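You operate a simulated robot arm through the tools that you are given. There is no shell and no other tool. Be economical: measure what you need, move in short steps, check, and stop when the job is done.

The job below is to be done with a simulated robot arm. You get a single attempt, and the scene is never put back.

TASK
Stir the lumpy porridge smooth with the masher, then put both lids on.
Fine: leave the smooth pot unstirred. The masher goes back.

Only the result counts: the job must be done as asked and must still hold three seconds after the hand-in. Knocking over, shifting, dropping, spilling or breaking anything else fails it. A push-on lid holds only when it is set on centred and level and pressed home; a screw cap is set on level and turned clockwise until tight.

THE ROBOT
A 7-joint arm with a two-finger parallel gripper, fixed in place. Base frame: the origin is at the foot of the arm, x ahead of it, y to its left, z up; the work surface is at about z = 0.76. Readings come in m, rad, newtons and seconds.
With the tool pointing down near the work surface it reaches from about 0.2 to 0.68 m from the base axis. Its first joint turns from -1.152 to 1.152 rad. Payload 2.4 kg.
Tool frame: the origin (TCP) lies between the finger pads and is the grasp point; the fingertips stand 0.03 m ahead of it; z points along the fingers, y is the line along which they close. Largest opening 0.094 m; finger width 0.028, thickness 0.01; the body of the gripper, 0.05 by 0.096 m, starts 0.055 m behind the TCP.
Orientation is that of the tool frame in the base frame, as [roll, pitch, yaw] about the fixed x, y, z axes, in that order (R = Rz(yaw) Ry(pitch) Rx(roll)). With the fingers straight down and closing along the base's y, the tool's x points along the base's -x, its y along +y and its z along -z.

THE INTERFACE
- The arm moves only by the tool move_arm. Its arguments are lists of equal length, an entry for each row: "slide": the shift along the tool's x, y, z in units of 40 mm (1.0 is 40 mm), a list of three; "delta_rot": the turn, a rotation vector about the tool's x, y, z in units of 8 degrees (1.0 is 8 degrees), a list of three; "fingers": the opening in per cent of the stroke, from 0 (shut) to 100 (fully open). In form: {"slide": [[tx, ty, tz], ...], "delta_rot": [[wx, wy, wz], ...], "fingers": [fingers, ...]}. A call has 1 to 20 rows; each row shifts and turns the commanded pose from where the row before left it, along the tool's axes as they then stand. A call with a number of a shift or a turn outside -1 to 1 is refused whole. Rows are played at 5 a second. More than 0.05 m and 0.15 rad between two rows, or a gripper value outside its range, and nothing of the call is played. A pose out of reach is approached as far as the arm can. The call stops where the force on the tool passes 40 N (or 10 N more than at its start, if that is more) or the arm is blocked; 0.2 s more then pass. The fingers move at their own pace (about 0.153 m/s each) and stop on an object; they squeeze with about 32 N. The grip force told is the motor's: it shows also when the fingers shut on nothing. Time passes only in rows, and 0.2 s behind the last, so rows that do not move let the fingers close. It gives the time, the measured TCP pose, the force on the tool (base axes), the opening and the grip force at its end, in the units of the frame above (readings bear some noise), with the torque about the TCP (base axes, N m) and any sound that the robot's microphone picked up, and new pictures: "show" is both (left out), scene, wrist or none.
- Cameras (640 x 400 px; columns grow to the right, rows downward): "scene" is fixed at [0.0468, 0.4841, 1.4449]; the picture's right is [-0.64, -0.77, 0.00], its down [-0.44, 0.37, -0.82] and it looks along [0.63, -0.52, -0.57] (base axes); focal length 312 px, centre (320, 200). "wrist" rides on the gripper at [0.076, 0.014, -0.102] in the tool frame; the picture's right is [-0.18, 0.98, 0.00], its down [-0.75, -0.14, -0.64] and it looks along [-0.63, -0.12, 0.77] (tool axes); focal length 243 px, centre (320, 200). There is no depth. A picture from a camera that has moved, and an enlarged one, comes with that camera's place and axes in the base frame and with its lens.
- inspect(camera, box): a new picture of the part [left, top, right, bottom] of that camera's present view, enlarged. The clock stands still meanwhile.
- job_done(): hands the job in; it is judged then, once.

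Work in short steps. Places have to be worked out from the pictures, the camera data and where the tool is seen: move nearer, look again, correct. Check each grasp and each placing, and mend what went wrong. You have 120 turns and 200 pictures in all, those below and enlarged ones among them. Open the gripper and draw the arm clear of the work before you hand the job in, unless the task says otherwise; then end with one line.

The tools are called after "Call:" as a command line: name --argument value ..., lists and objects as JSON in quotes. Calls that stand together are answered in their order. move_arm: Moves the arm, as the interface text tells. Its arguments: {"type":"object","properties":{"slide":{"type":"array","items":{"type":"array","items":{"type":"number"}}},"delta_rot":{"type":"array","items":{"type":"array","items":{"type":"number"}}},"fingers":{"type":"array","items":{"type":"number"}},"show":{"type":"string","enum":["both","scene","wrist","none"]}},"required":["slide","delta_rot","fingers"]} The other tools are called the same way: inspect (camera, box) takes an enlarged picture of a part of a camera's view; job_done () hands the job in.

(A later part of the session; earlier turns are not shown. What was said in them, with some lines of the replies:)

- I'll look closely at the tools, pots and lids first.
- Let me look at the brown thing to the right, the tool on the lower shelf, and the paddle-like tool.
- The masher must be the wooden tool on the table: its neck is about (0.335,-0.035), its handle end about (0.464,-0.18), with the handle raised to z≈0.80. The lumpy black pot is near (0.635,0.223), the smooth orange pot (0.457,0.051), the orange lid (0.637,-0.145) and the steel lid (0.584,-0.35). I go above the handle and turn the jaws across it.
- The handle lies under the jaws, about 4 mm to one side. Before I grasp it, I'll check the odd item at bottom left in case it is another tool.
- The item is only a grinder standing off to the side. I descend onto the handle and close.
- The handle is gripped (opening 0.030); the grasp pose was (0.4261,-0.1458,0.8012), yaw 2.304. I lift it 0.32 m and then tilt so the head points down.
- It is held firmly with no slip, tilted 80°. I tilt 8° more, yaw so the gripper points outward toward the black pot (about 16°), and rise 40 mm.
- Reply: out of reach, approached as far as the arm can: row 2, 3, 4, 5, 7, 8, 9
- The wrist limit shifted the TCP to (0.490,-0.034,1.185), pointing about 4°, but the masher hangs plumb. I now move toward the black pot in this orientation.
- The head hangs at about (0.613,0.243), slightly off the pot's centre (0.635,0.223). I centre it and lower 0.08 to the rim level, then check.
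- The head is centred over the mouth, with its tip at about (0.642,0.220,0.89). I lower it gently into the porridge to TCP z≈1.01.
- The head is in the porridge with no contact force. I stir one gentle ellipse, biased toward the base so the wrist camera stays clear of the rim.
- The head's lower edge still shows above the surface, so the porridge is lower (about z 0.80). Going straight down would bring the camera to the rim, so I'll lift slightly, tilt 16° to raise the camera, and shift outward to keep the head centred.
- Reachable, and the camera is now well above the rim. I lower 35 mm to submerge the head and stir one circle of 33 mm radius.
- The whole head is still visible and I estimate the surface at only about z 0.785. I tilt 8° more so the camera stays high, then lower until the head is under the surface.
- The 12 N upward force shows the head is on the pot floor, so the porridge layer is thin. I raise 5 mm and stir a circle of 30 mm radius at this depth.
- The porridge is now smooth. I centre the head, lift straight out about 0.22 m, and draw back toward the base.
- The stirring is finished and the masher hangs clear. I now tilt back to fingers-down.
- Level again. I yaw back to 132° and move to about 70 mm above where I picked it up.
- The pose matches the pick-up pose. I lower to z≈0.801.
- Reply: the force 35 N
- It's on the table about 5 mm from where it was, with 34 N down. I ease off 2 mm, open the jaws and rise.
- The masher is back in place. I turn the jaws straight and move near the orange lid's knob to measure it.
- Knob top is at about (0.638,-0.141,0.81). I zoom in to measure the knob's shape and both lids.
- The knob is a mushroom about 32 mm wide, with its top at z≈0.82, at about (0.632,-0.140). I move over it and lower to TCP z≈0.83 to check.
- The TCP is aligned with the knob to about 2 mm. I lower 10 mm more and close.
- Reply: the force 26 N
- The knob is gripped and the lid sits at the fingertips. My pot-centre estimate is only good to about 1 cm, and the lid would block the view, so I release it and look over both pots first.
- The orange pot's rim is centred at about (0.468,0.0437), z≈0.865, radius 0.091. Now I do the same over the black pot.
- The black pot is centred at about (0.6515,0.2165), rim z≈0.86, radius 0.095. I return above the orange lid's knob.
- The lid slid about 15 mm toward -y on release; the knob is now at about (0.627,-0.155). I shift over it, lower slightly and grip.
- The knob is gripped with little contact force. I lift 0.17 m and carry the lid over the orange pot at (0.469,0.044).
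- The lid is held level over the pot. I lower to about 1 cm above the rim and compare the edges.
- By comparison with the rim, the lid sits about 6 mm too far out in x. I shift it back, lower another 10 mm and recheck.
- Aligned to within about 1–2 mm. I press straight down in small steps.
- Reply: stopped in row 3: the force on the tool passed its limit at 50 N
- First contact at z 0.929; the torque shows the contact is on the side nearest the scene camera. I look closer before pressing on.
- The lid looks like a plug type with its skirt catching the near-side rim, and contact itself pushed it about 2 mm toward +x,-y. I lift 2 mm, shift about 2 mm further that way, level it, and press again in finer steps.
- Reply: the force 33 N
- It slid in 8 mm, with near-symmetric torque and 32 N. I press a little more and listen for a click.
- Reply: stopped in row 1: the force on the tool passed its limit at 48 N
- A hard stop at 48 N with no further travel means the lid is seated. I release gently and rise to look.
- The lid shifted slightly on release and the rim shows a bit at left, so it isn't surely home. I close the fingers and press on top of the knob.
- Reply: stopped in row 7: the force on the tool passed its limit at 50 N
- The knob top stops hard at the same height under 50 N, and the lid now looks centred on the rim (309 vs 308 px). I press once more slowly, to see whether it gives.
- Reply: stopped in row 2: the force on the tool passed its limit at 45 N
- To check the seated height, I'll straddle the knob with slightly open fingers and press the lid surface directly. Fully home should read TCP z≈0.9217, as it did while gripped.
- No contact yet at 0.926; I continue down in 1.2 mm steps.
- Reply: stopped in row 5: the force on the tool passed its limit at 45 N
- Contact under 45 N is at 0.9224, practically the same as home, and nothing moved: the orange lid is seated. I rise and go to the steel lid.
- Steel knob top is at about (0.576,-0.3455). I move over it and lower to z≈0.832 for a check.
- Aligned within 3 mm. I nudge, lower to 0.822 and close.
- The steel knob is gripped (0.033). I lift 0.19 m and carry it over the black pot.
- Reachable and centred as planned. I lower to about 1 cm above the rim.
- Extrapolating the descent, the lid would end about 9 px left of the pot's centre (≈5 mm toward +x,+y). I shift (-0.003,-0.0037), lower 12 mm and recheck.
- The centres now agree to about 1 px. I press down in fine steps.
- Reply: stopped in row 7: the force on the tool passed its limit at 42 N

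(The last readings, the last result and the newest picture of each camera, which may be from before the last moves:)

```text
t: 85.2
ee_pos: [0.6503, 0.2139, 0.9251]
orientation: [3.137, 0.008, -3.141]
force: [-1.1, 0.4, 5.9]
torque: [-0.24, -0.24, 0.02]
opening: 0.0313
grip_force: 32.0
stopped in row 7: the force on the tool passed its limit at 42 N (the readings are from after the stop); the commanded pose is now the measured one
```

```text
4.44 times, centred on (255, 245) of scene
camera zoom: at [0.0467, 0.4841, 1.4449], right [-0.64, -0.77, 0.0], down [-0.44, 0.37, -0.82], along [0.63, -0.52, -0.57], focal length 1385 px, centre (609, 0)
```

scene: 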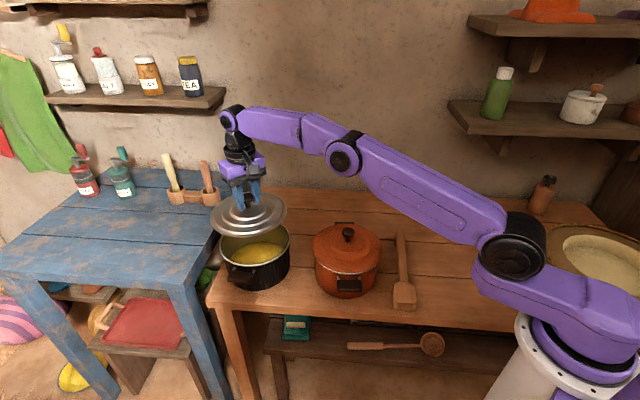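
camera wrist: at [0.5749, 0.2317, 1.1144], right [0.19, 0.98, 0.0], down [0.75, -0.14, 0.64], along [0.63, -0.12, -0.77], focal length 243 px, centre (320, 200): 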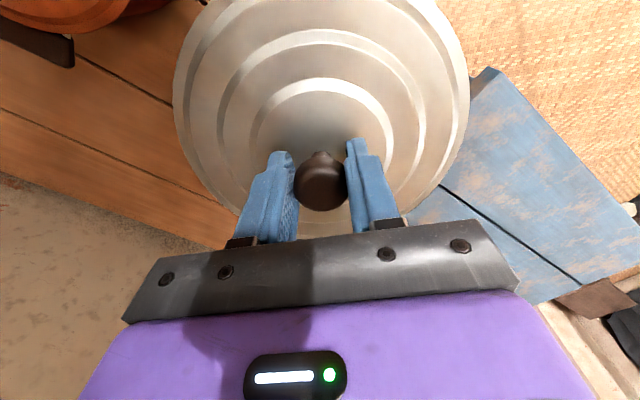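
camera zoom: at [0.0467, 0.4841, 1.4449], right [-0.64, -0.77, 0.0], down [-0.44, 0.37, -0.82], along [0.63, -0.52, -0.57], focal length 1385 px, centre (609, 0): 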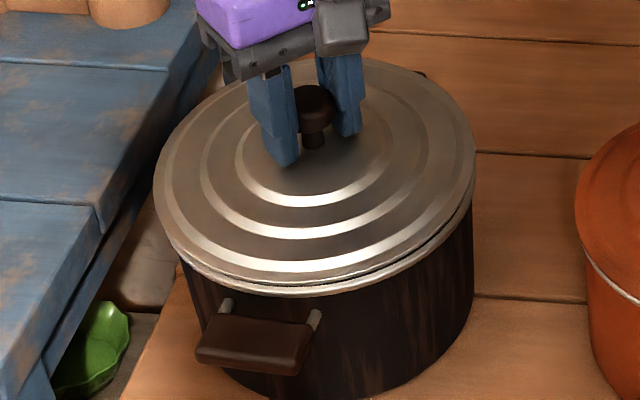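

It caught on the far/right side: the torque points there, a gap shows at right, and contact pushed the lid about 2 mm left. I lift 3 mm, re-level, shift toward +y and press again.

Call:
move_arm --slide '[[0, 0, -0.1], [0.015, 0.03, 0], [0, 0, 0], [0, 0, 0.05], [0, 0, 0.05], [0, 0, 0.05], [0, 0, 0.04], [0, 0, 0.04], [0, 0, 0.04], [0, 0, 0]]' --delta_rot '[[0.02, 0.055, 0], [0, 0, 0], [0, 0, 0], [0, 0, 0], [0, 0, 0], [0, 0, 0], [0, 0, 0], [0, 0, 0], [0, 0, 0], [0, 0, 0]]' --fingers '[10, 10, 10, 10, 10, 10, 10, 10, 10, 10]' --show "none"

Call:
inspect --camera "scene" --box '[205, 200, 305, 290]'

```text
t: 87.1
ee_pos: [0.6492, 0.2157, 0.9223]
orientation: [3.14, 0.003, -3.141]
force: [-6.7, -1.7, 6.5]
torque: [0.15, -0.16, 0.06]
opening: 0.0308
grip_force: 31.5
stopped in row 9: the force on the tool passed its limit at 42 N (the readings are from after the stop); the commanded pose is now the measured one
```

```text
4.44 times, centred on (255, 245) of scene
camera zoom: at [0.0465, 0.484, 1.4449], right [-0.64, -0.77, 0.0], down [-0.44, 0.37, -0.82], along [0.63, -0.52, -0.57], focal length 1385 px, centre (609, 0)
```

zoom: 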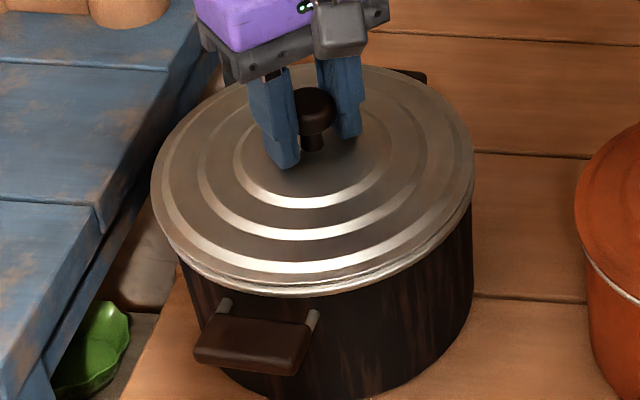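

Deeper now (0.922) with small torque. I zoom in on both sides.

Call:
inspect --camera "scene" --box '[215, 225, 258, 280]'

Call:
inspect --camera "scene" --box '[252, 220, 295, 275]'

```text
7.27 times, centred on (236, 252) of scene
camera zoom: at [0.0465, 0.484, 1.4449], right [-0.64, -0.77, 0.0], down [-0.44, 0.37, -0.82], along [0.63, -0.52, -0.57], focal length 2266 px, centre (927, -182)
```

zoom: 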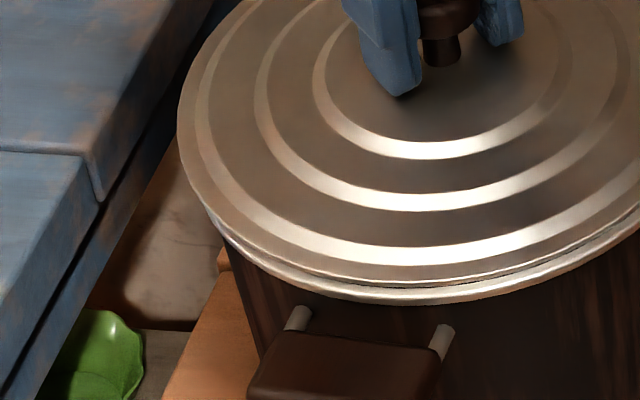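

```text
7.27 times, centred on (274, 248) of scene
camera zoom: at [0.0465, 0.484, 1.4449], right [-0.64, -0.77, 0.0], down [-0.44, 0.37, -0.82], along [0.63, -0.52, -0.57], focal length 2266 px, centre (658, -146)
```

zoom: 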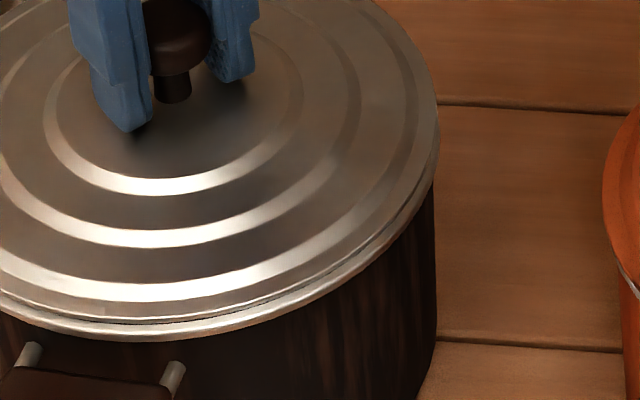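

The lid appears about 3 mm toward image-left of the pot's centre. I ease up 1 mm, shift right (-x,-y) 2.5 mm, and press again.

Call:
move_arm --slide '[[0, 0, -0.03], [0.035, -0.05, 0], [0, 0, 0], [0, 0, 0.03], [0, 0, 0.03], [0, 0, 0.03], [0, 0, 0.03], [0, 0, 0.03], [0, 0, 0]]' --delta_rot '[[0, 0.02, 0], [0, 0, 0], [0, 0, 0], [0, 0, 0], [0, 0, 0], [0, 0, 0], [0, 0, 0], [0, 0, 0], [0, 0, 0]]' --fingers '[10, 10, 10, 10, 10, 10, 10, 10, 10]' --show "none"

Call:
inspect --camera "scene" --box '[205, 200, 305, 290]'

```text
t: 88.8
ee_pos: [0.6498, 0.2128, 0.9236]
orientation: [3.138, 0.006, -3.14]
force: [-3.7, 0.2, 5.2]
torque: [0.05, -0.38, 0.0]
opening: 0.0308
grip_force: 31.9
stopped in row 8: the force on the tool passed its limit at 43 N (the readings are from after the stop); the commanded pose is now the measured one
```

```text
4.44 times, centred on (255, 245) of scene
camera zoom: at [0.0466, 0.4841, 1.4449], right [-0.64, -0.77, 0.0], down [-0.44, 0.37, -0.82], along [0.63, -0.52, -0.57], focal length 1385 px, centre (609, 0)
```

zoom: 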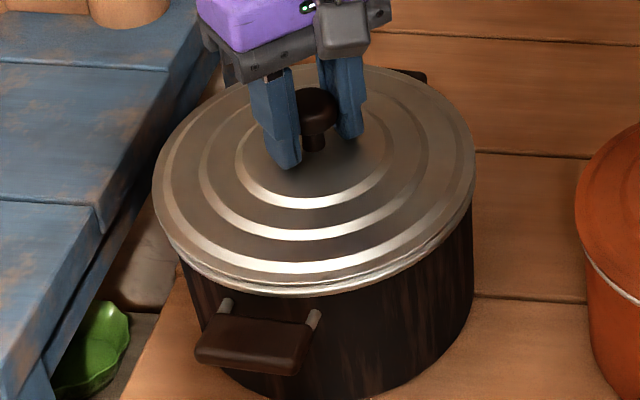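

The pot now moves along with the lid, so the skirt is engaged; the remaining contact is on the +x side, which suggests a small tilt. I release it and press from above, letting it level itself.

Call:
move_arm --slide '[[0, 0, 0], [0, 0, 0], [0, 0, 0], [0, 0, 0], [0, 0, -0.5], [0, 0, -0.8], [0, 0, -0.5], [0, 0, 0], [0, 0, 0]]' --delta_rot '[[0, 0, 0], [0, 0, 0], [0, 0, 0], [0, 0, 0], [0, 0.03, 0], [0, 0, 0], [0, 0, 0], [0, 0, 0], [0, 0, 0]]' --fingers '[28, 34, 42, 60, 60, 60, 60, 0, 0]' --show "wrist"

Call:
inspect --camera "scene" --box '[205, 200, 305, 290]'

```text
t: 90.8
ee_pos: [0.6487, 0.212, 0.9949]
orientation: [3.138, 0.002, -3.141]
force: [-0.3, -0.3, 1.0]
torque: [-0.03, -0.01, -0.01]
opening: 0.0
grip_force: 32.1
camera wrist: at [0.573, 0.2281, 1.0959], right [0.18, 0.98, 0.0], down [0.75, -0.14, 0.64], along [0.63, -0.12, -0.77], focal length 243 px, centre (320, 200)
```

wrist: 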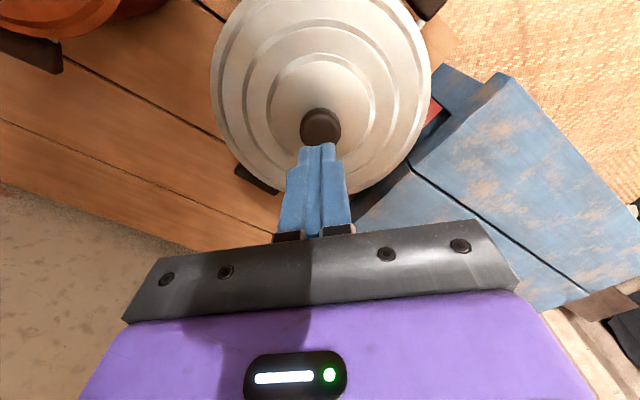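

```text
4.44 times, centred on (255, 245) of scene
camera zoom: at [0.0468, 0.4841, 1.4449], right [-0.64, -0.77, 0.0], down [-0.44, 0.37, -0.82], along [0.63, -0.52, -0.57], focal length 1385 px, centre (609, 0)
```

zoom: 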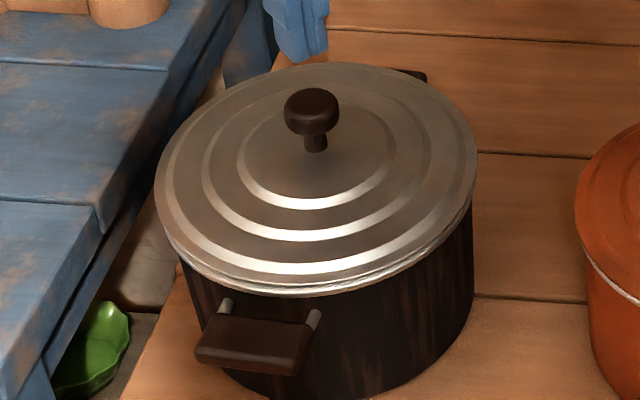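

The lid recentred a little on release (316 px against 320 px). I press down on the knob with closed fingers.

Call:
move_arm --slide '[[0.06, 0.06, 0.3], [0, 0, 0.4], [0, 0, 0.15], [0, 0, 0.05], [0, 0, 0.05], [0, 0, 0.05], [0, 0, 0.05], [0, 0, 0.05], [0, 0, 0.05], [0, 0, 0.05], [0, 0, 0.05], [0, 0, 0.05]]' --delta_rot '[[0, 0, 0], [0, 0, 0], [0, 0, 0], [0, 0, 0], [0, 0, 0], [0, 0, 0], [0, 0, 0], [0, 0, 0], [0, 0, 0], [0, 0, 0], [0, 0, 0], [0, 0, 0]]' --fingers '[0, 0, 0, 0, 0, 0, 0, 0, 0, 0, 0, 0]' --show "none"

Call:
inspect --camera "scene" --box '[205, 200, 305, 290]'

```text
t: 92.4
ee_pos: [0.6486, 0.2162, 0.9582]
orientation: [3.136, 0.007, 3.14]
force: [-1.5, 0.8, 6.0]
torque: [-0.02, -0.1, 0.01]
opening: 0.0001
grip_force: 32.4
stopped in row 8: the force on the tool passed its limit at 43 N (the readings are from after the stop); the commanded pose is now the measured one
```

```text
4.44 times, centred on (255, 245) of scene
camera zoom: at [0.0467, 0.484, 1.4449], right [-0.64, -0.77, 0.0], down [-0.44, 0.37, -0.82], along [0.63, -0.52, -0.57], focal length 1385 px, centre (609, 0)
```

zoom: 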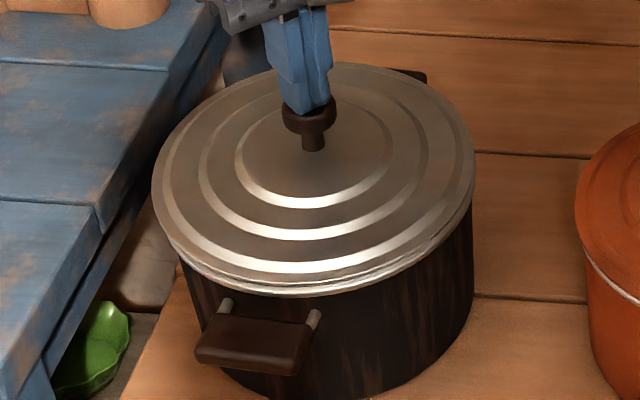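

Call:
inspect --camera "scene" --box '[238, 250, 262, 275]'

Call:
inspect --camera "scene" --box '[215, 235, 239, 260]'

Call:
inspect --camera "scene" --box '[268, 235, 292, 260]'

```text
16.00 times, centred on (250, 262) of scene
camera zoom: at [0.0467, 0.484, 1.4449], right [-0.64, -0.77, 0.0], down [-0.44, 0.37, -0.82], along [0.63, -0.52, -0.57], focal length 4986 px, centre (1440, -800)
```

zoom: 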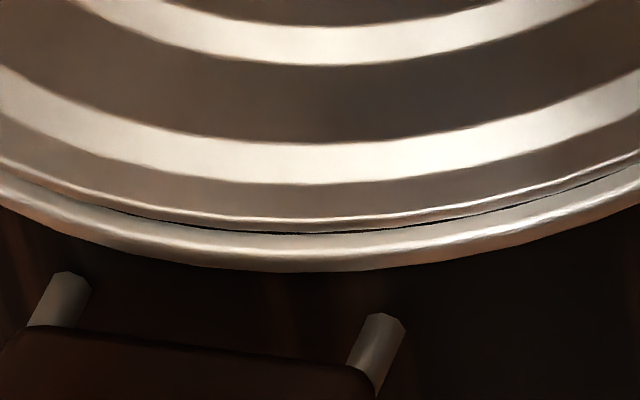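

```text
16.00 times, centred on (227, 248) of scene
camera zoom: at [0.0467, 0.484, 1.4449], right [-0.64, -0.77, 0.0], down [-0.44, 0.37, -0.82], along [0.63, -0.52, -0.57], focal length 4986 px, centre (1808, -560)
```

zoom: 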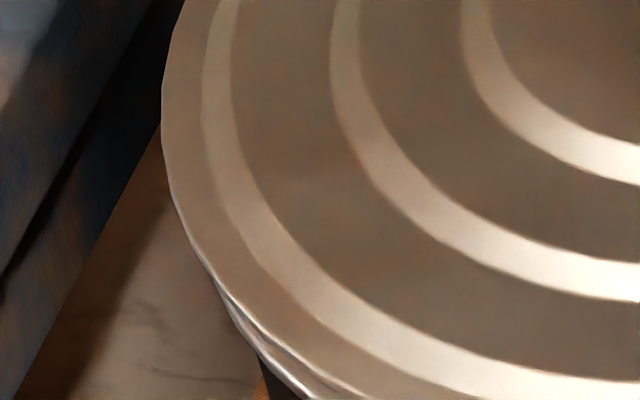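

```text
16.00 times, centred on (280, 248) of scene
camera zoom: at [0.0467, 0.484, 1.4449], right [-0.64, -0.77, 0.0], down [-0.44, 0.37, -0.82], along [0.63, -0.52, -0.57], focal length 4986 px, centre (960, -560)
```

zoom: 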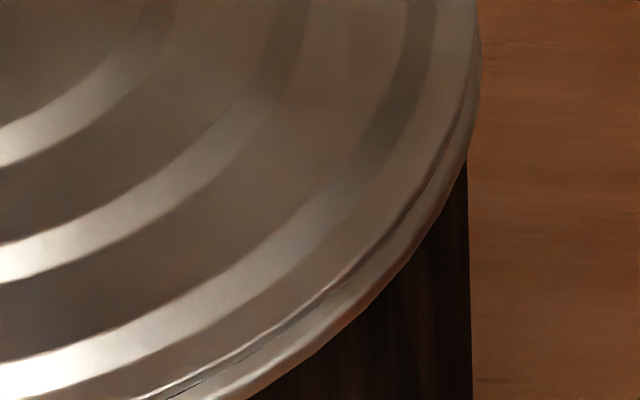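

The bead shows most at near-right, so the lid sits about 5 mm too far toward +x; the wrist view agrees. I regrip the knob.

Call:
move_arm --slide '[[0, 0, -0.6], [0, 0, -0.4], [0.04, -0.02, 0], [0, 0, 0], [0, 0, 0.6], [0, 0, 0.7], [0, 0, 0.5], [0, 0, 0], [0, 0, 0], [0, 0, 0], [0, 0, 0], [0, 0, 0]]' --delta_rot '[[0.03, 0.05, 0], [0, 0, 0], [0, 0, 0], [0, 0, 0], [0, 0, 0], [0, 0, 0], [0, 0, 0], [0, 0, 0], [0, 0, 0], [0, 0, 0], [0, 0, 0], [0, 0, 0]]' --fingers '[0, 0, 65, 65, 65, 65, 65, 50, 40, 20, 10, 10]' --show "wrist"

```text
t: 95.0
ee_pos: [0.6456, 0.214, 0.9255]
orientation: [3.141, -0.001, 3.141]
force: [-0.5, -0.3, 0.4]
torque: [-0.03, 0.05, 0.02]
opening: 0.0327
grip_force: 32.0
camera wrist: at [0.57, 0.2306, 1.0266], right [0.18, 0.98, 0.0], down [0.75, -0.14, 0.64], along [0.63, -0.12, -0.77], focal length 243 px, centre (320, 200)
```

wrist: 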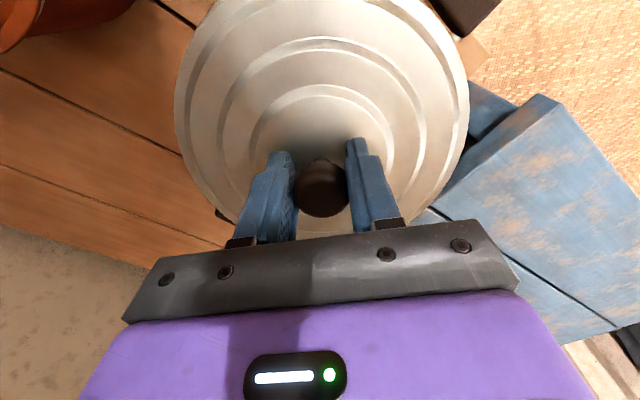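

Gripped. I lift 10 mm, shift -5.5 mm in x, then check before pressing.

Call:
move_arm --slide '[[0, 0, -0.12], [0, 0, -0.13], [0.14, -0.02, 0], [0, 0, 0], [0, 0, 0]]' --delta_rot '[[0, 0, 0], [0, 0, 0], [0, 0, 0], [0, 0, 0], [0, 0, 0]]' --fingers '[10, 10, 10, 10, 10]' --show "none"

Call:
inspect --camera "scene" --box '[205, 200, 305, 290]'

```text
t: 96.2
ee_pos: [0.6401, 0.2145, 0.9349]
orientation: [3.14, -0.002, -3.141]
force: [0.0, -0.6, -1.0]
torque: [0.0, 0.01, 0.01]
opening: 0.0323
grip_force: 31.9
```

```text
4.44 times, centred on (255, 245) of scene
camera zoom: at [0.0468, 0.4841, 1.4449], right [-0.64, -0.77, 0.0], down [-0.44, 0.37, -0.82], along [0.63, -0.52, -0.57], focal length 1385 px, centre (609, 0)
```

zoom: 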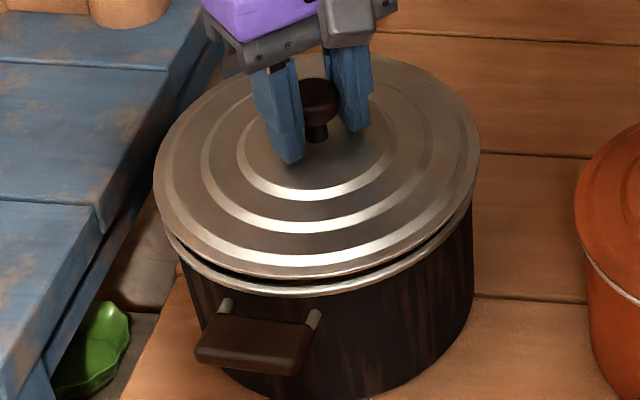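

Now extrapolation gives centre 319 px against 320 px and the right bead width. I press down.

Call:
move_arm --slide '[[0, 0, 0.06], [0, 0, 0.05], [0, 0, 0.05], [0, 0, 0.05], [0, 0, 0.05], [0, 0, 0.05], [0, 0, 0.05], [0, 0, 0]]' --delta_rot '[[0, 0, 0], [0, 0, 0], [0, 0, 0], [0, 0, 0], [0, 0, 0], [0, 0, 0], [0, 0, 0], [0, 0, 0]]' --fingers '[10, 10, 10, 10, 10, 10, 10, 10]' --show "none"

Call:
inspect --camera "scene" --box '[205, 200, 305, 290]'

```text
t: 98.0
ee_pos: [0.6413, 0.2143, 0.922]
orientation: [3.14, 0.0, -3.141]
force: [3.3, 0.7, 8.9]
torque: [0.06, 0.69, -0.08]
opening: 0.0322
grip_force: 32.0
```

```text
4.44 times, centred on (255, 245) of scene
camera zoom: at [0.0467, 0.484, 1.4449], right [-0.64, -0.77, 0.0], down [-0.44, 0.37, -0.82], along [0.63, -0.52, -0.57], focal length 1385 px, centre (609, 0)
```

zoom: 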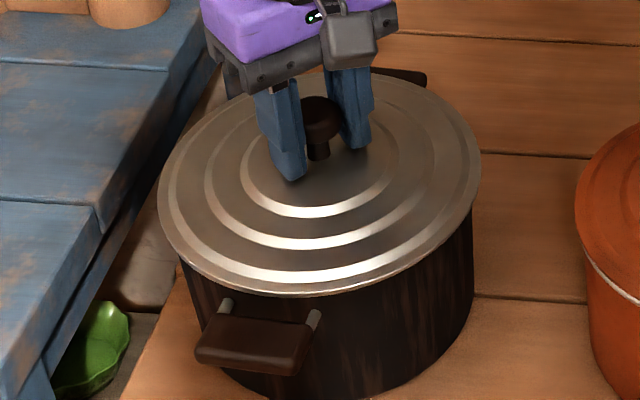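

Much lower now, with contact only lightly on the -x side (9 N). I ease +1.5 mm in x while pressing further.

Call:
move_arm --slide '[[-0.04, 0, 0], [0, 0, 0.03], [0, 0, 0.03], [0, 0, 0.03], [0, 0, 0.03], [0, 0, 0.03], [0, 0, 0.03], [0, 0, 0]]' --delta_rot '[[0, 0, 0], [0, 0, 0], [0, 0, 0], [0, 0, 0], [0, 0, 0], [0, 0, 0], [0, 0, 0], [0, 0, 0]]' --fingers '[10, 10, 10, 10, 10, 10, 10, 10]' --show "none"

Call:
inspect --camera "scene" --box '[205, 200, 305, 290]'

```text
t: 99.8
ee_pos: [0.6427, 0.2147, 0.9182]
orientation: [3.138, 0.007, 3.14]
force: [0.6, -1.3, 35.7]
torque: [-0.18, 0.44, -0.08]
opening: 0.0319
grip_force: 32.0
```

```text
4.44 times, centred on (255, 245) of scene
camera zoom: at [0.0461, 0.4838, 1.445], right [-0.64, -0.77, 0.0], down [-0.44, 0.37, -0.82], along [0.63, -0.52, -0.57], focal length 1385 px, centre (609, 0)
```

zoom: 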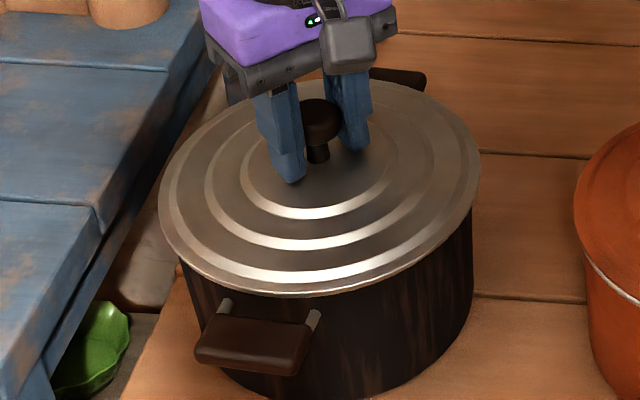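

The lid dropped 7 mm further, with 36 N evenly carried, the rim fully covered and the centre at 319.5 px. I press once more, then release gently.

Call:
move_arm --slide '[[0, 0, 0.03], [0, 0, 0.03], [0, 0, 0.03]]' --delta_rot '[[0, 0, 0], [0, 0, 0], [0, 0, 0]]' --fingers '[10, 10, 10]' --show "none"

Call:
move_arm --slide '[[0, 0, 0], [0, 0, 0], [0, 0, 0], [0, 0, 0], [0, 0, -0.4], [0, 0, -0.9], [0, 0, -0.7], [0, 0, 0], [0, 0, 0]]' --delta_rot '[[0, 0, 0], [0, 0, 0], [0, 0, 0], [0, 0, 0], [0, 0.04, 0], [0, 0, 0], [0, 0, 0], [0, 0, 0], [0, 0, 0]]' --fingers '[28, 34, 42, 60, 60, 60, 60, 0, 0]' --show "none"

Call:
inspect --camera "scene" --box '[205, 200, 305, 290]'

```text
t: 100.4
ee_pos: [0.644, 0.2144, 0.918]
orientation: [3.138, 0.009, 3.141]
force: [0.0, 0.4, 3.6]
torque: [-0.13, 0.34, -0.02]
opening: 0.032
grip_force: 32.4
stopped in row 2: the force on the tool passed its limit at 47 N (the readings are from after the stop); the commanded pose is now the measured one
```

```text
t: 102.4
ee_pos: [0.643, 0.2149, 0.9969]
orientation: [3.138, 0.001, -3.141]
force: [0.2, -0.4, -0.1]
torque: [0.03, 0.0, -0.02]
opening: 0.0001
grip_force: 32.3
```

```text
4.44 times, centred on (255, 245) of scene
camera zoom: at [0.0468, 0.4841, 1.4449], right [-0.64, -0.77, 0.0], down [-0.44, 0.37, -0.82], along [0.63, -0.52, -0.57], focal length 1385 px, centre (609, 0)
```

zoom: 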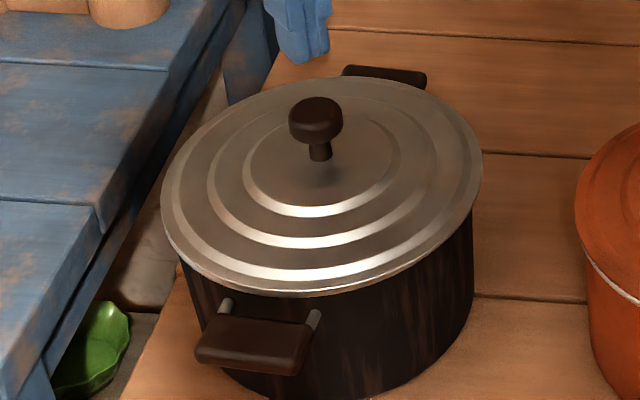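

It stays in place. I press the knob once from above to be sure it is home and to read its height.

Call:
move_arm --slide '[[-0.02, -0.02, 0.3], [0, 0, 0.4], [0, 0, 0.15], [0, 0, 0.1], [0, 0, 0.05], [0, 0, 0.05], [0, 0, 0.05], [0, 0, 0.05], [0, 0, 0.05], [0, 0, 0.05], [0, 0, 0.05]]' --delta_rot '[[0, 0, 0], [0, 0, 0], [0, 0, 0], [0, 0, 0], [0, 0, 0], [0, 0, 0], [0, 0, 0], [0, 0, 0], [0, 0, 0], [0, 0, 0], [0, 0, 0]]' --fingers '[0, 0, 0, 0, 0, 0, 0, 0, 0, 0, 0]' --show "none"

Call:
inspect --camera "scene" --box '[205, 200, 305, 290]'

```text
t: 104.6
ee_pos: [0.645, 0.2132, 0.9529]
orientation: [3.135, 0.008, -3.141]
force: [-1.6, -0.1, 5.5]
torque: [0.0, 0.12, 0.0]
opening: 0.0
grip_force: 31.7
stopped in row 10: the force on the tool passed its limit at 44 N (the readings are from after the stop); the commanded pose is now the measured one
```

```text
4.44 times, centred on (255, 245) of scene
camera zoom: at [0.0467, 0.484, 1.4449], right [-0.64, -0.77, 0.0], down [-0.44, 0.37, -0.82], along [0.63, -0.52, -0.57], focal length 1385 px, centre (609, 0)
```

zoom: 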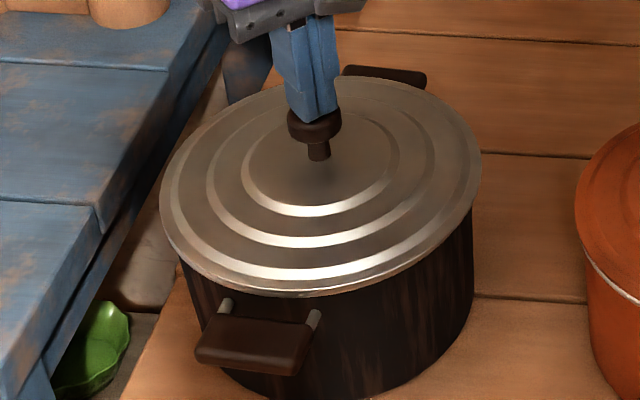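

The knob stops 5 mm lower than before, so the black pot's lid is home. Now I recheck the orange lid's rim closely.

Call:
move_arm --slide '[[0, 0, -0.8], [0, 0, -1], [0, 0, -1], [0, 0, 0]]' --delta_rot '[[0, 0.05, 0], [0, 0, 0], [0, 0, 0], [0, 0, 0]]' --fingers '[0, 0, 0, 0]' --show "none"

Call:
inspect --camera "scene" --box '[335, 255, 359, 280]'

Call:
inspect --camera "scene" --box '[310, 238, 334, 263]'

Call:
inspect --camera "scene" --box '[362, 238, 386, 263]'

Call:
inspect --camera "scene" --box '[238, 250, 262, 275]'

```text
t: 105.6
ee_pos: [0.6439, 0.2129, 1.0635]
orientation: [3.135, -0.002, 3.141]
force: [0.4, 0.3, 0.1]
torque: [0.03, -0.01, -0.01]
opening: 0.0002
grip_force: 31.8
```

```text
16.00 times, centred on (347, 268) of scene
camera zoom: at [0.0468, 0.4841, 1.4449], right [-0.64, -0.77, 0.0], down [-0.44, 0.37, -0.82], along [0.63, -0.52, -0.57], focal length 4986 px, centre (-112, -880)
```

zoom: 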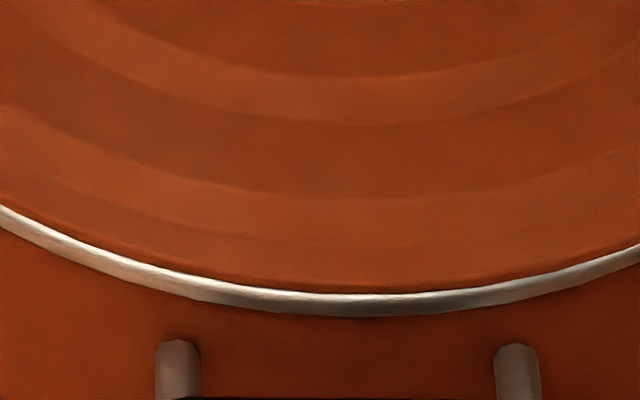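

```text
16.00 times, centred on (322, 250) of scene
camera zoom: at [0.0468, 0.4841, 1.4449], right [-0.64, -0.77, 0.0], down [-0.44, 0.37, -0.82], along [0.63, -0.52, -0.57], focal length 4986 px, centre (288, -608)
```

zoom: 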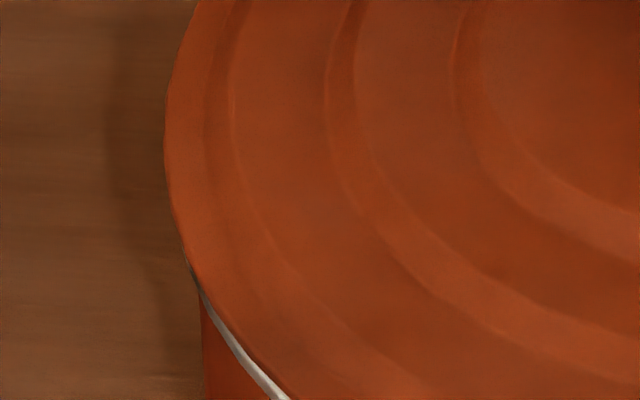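

```text
16.00 times, centred on (374, 250) of scene
camera zoom: at [0.0468, 0.4841, 1.4449], right [-0.64, -0.77, 0.0], down [-0.44, 0.37, -0.82], along [0.63, -0.52, -0.57], focal length 4986 px, centre (-544, -608)
```

zoom: 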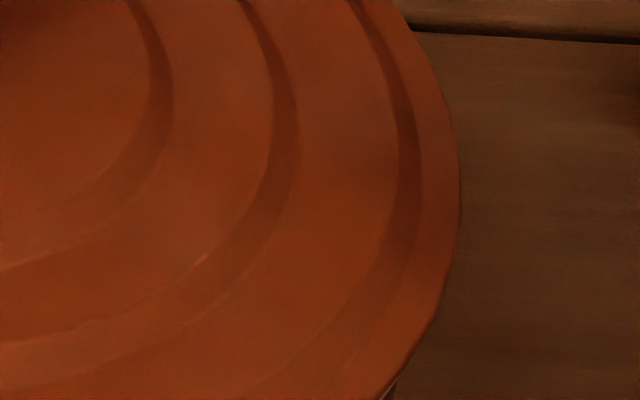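

```text
16.00 times, centred on (250, 262) of scene
camera zoom: at [0.0468, 0.4841, 1.4449], right [-0.64, -0.77, 0.0], down [-0.44, 0.37, -0.82], along [0.63, -0.52, -0.57], focal length 4986 px, centre (1440, -800)
```

zoom: 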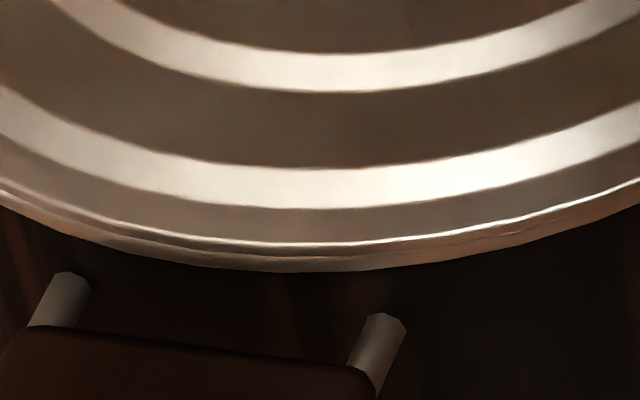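

Both rims show the same bead width with no dark gap, so both lids are seated. I open the gripper and draw the arm clear for a final look.

Call:
move_arm --slide '[[0, 0, -1], [0, 0, -1], [0.8, -0.5, -0.4], [0.8, -0.5, -0.4], [0.8, -0.5, -0.4], [0.8, -0.5, -0.4], [0.8, -0.5, -0.4], [0.8, -0.5, 0], [0.8, -0.5, 0], [0, 0, 0]]' --delta_rot '[[0, 0, 0], [0, 0, 0], [0, 0, 0], [0, 0, 0], [0, 0, 0], [0, 0, 0], [0, 0, 0], [0, 0, 0], [0, 0, 0], [0, 0, 0]]' --fingers '[0, 0, 50, 100, 100, 100, 100, 100, 100, 100]'

Call:
inspect --camera "scene" --box '[200, 170, 460, 330]'

```text
t: 107.8
ee_pos: [0.3982, 0.0643, 1.2106]
orientation: [3.136, -0.002, 3.141]
force: [-0.1, 0.1, 0.5]
torque: [0.01, 0.01, 0.01]
opening: 0.0941
grip_force: 0.0
out of reach, approached as far as the arm can: row 1, 2
camera wrist: at [0.3222, 0.08, 1.3125], right [0.18, 0.98, 0.01], down [0.75, -0.14, 0.64], along [0.63, -0.11, -0.77], focal length 243 px, centre (320, 200)
```

scene: 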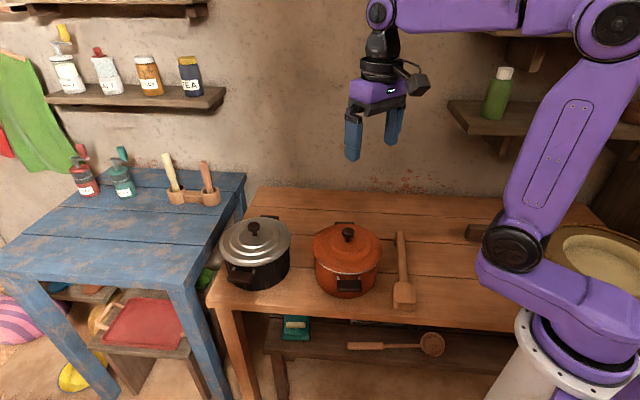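
wrist: 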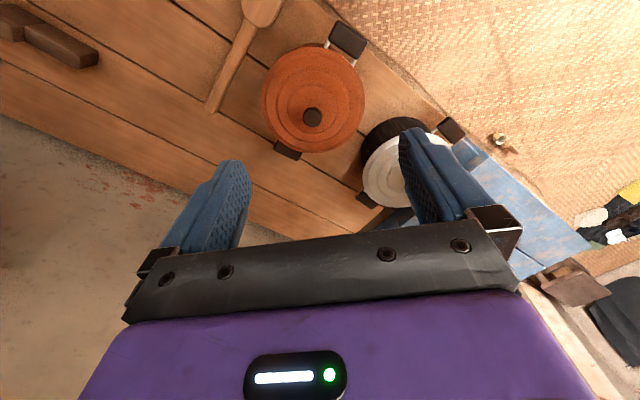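

```text
2.46 times, centred on (330, 250) of scene
camera zoom: at [0.0468, 0.4841, 1.4449], right [-0.64, -0.77, 0.0], down [-0.44, 0.37, -0.82], along [0.63, -0.52, -0.57], focal length 767 px, centre (295, 77)
```

zoom: 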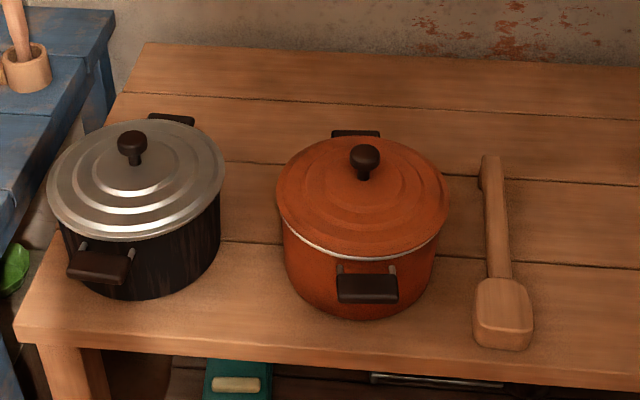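

Everything checks out: the porridge is smooth, both lids are centred and seated, and the masher is back. The arm is clear with the gripper open, so I hand in.

Call:
job_done

```text
The job is handed in.
```

I stirred the lumpy porridge smooth, left the smooth pot unstirred, and pressed both lids home. The masher is back in its place, within about 5 mm, and the job is handed in.
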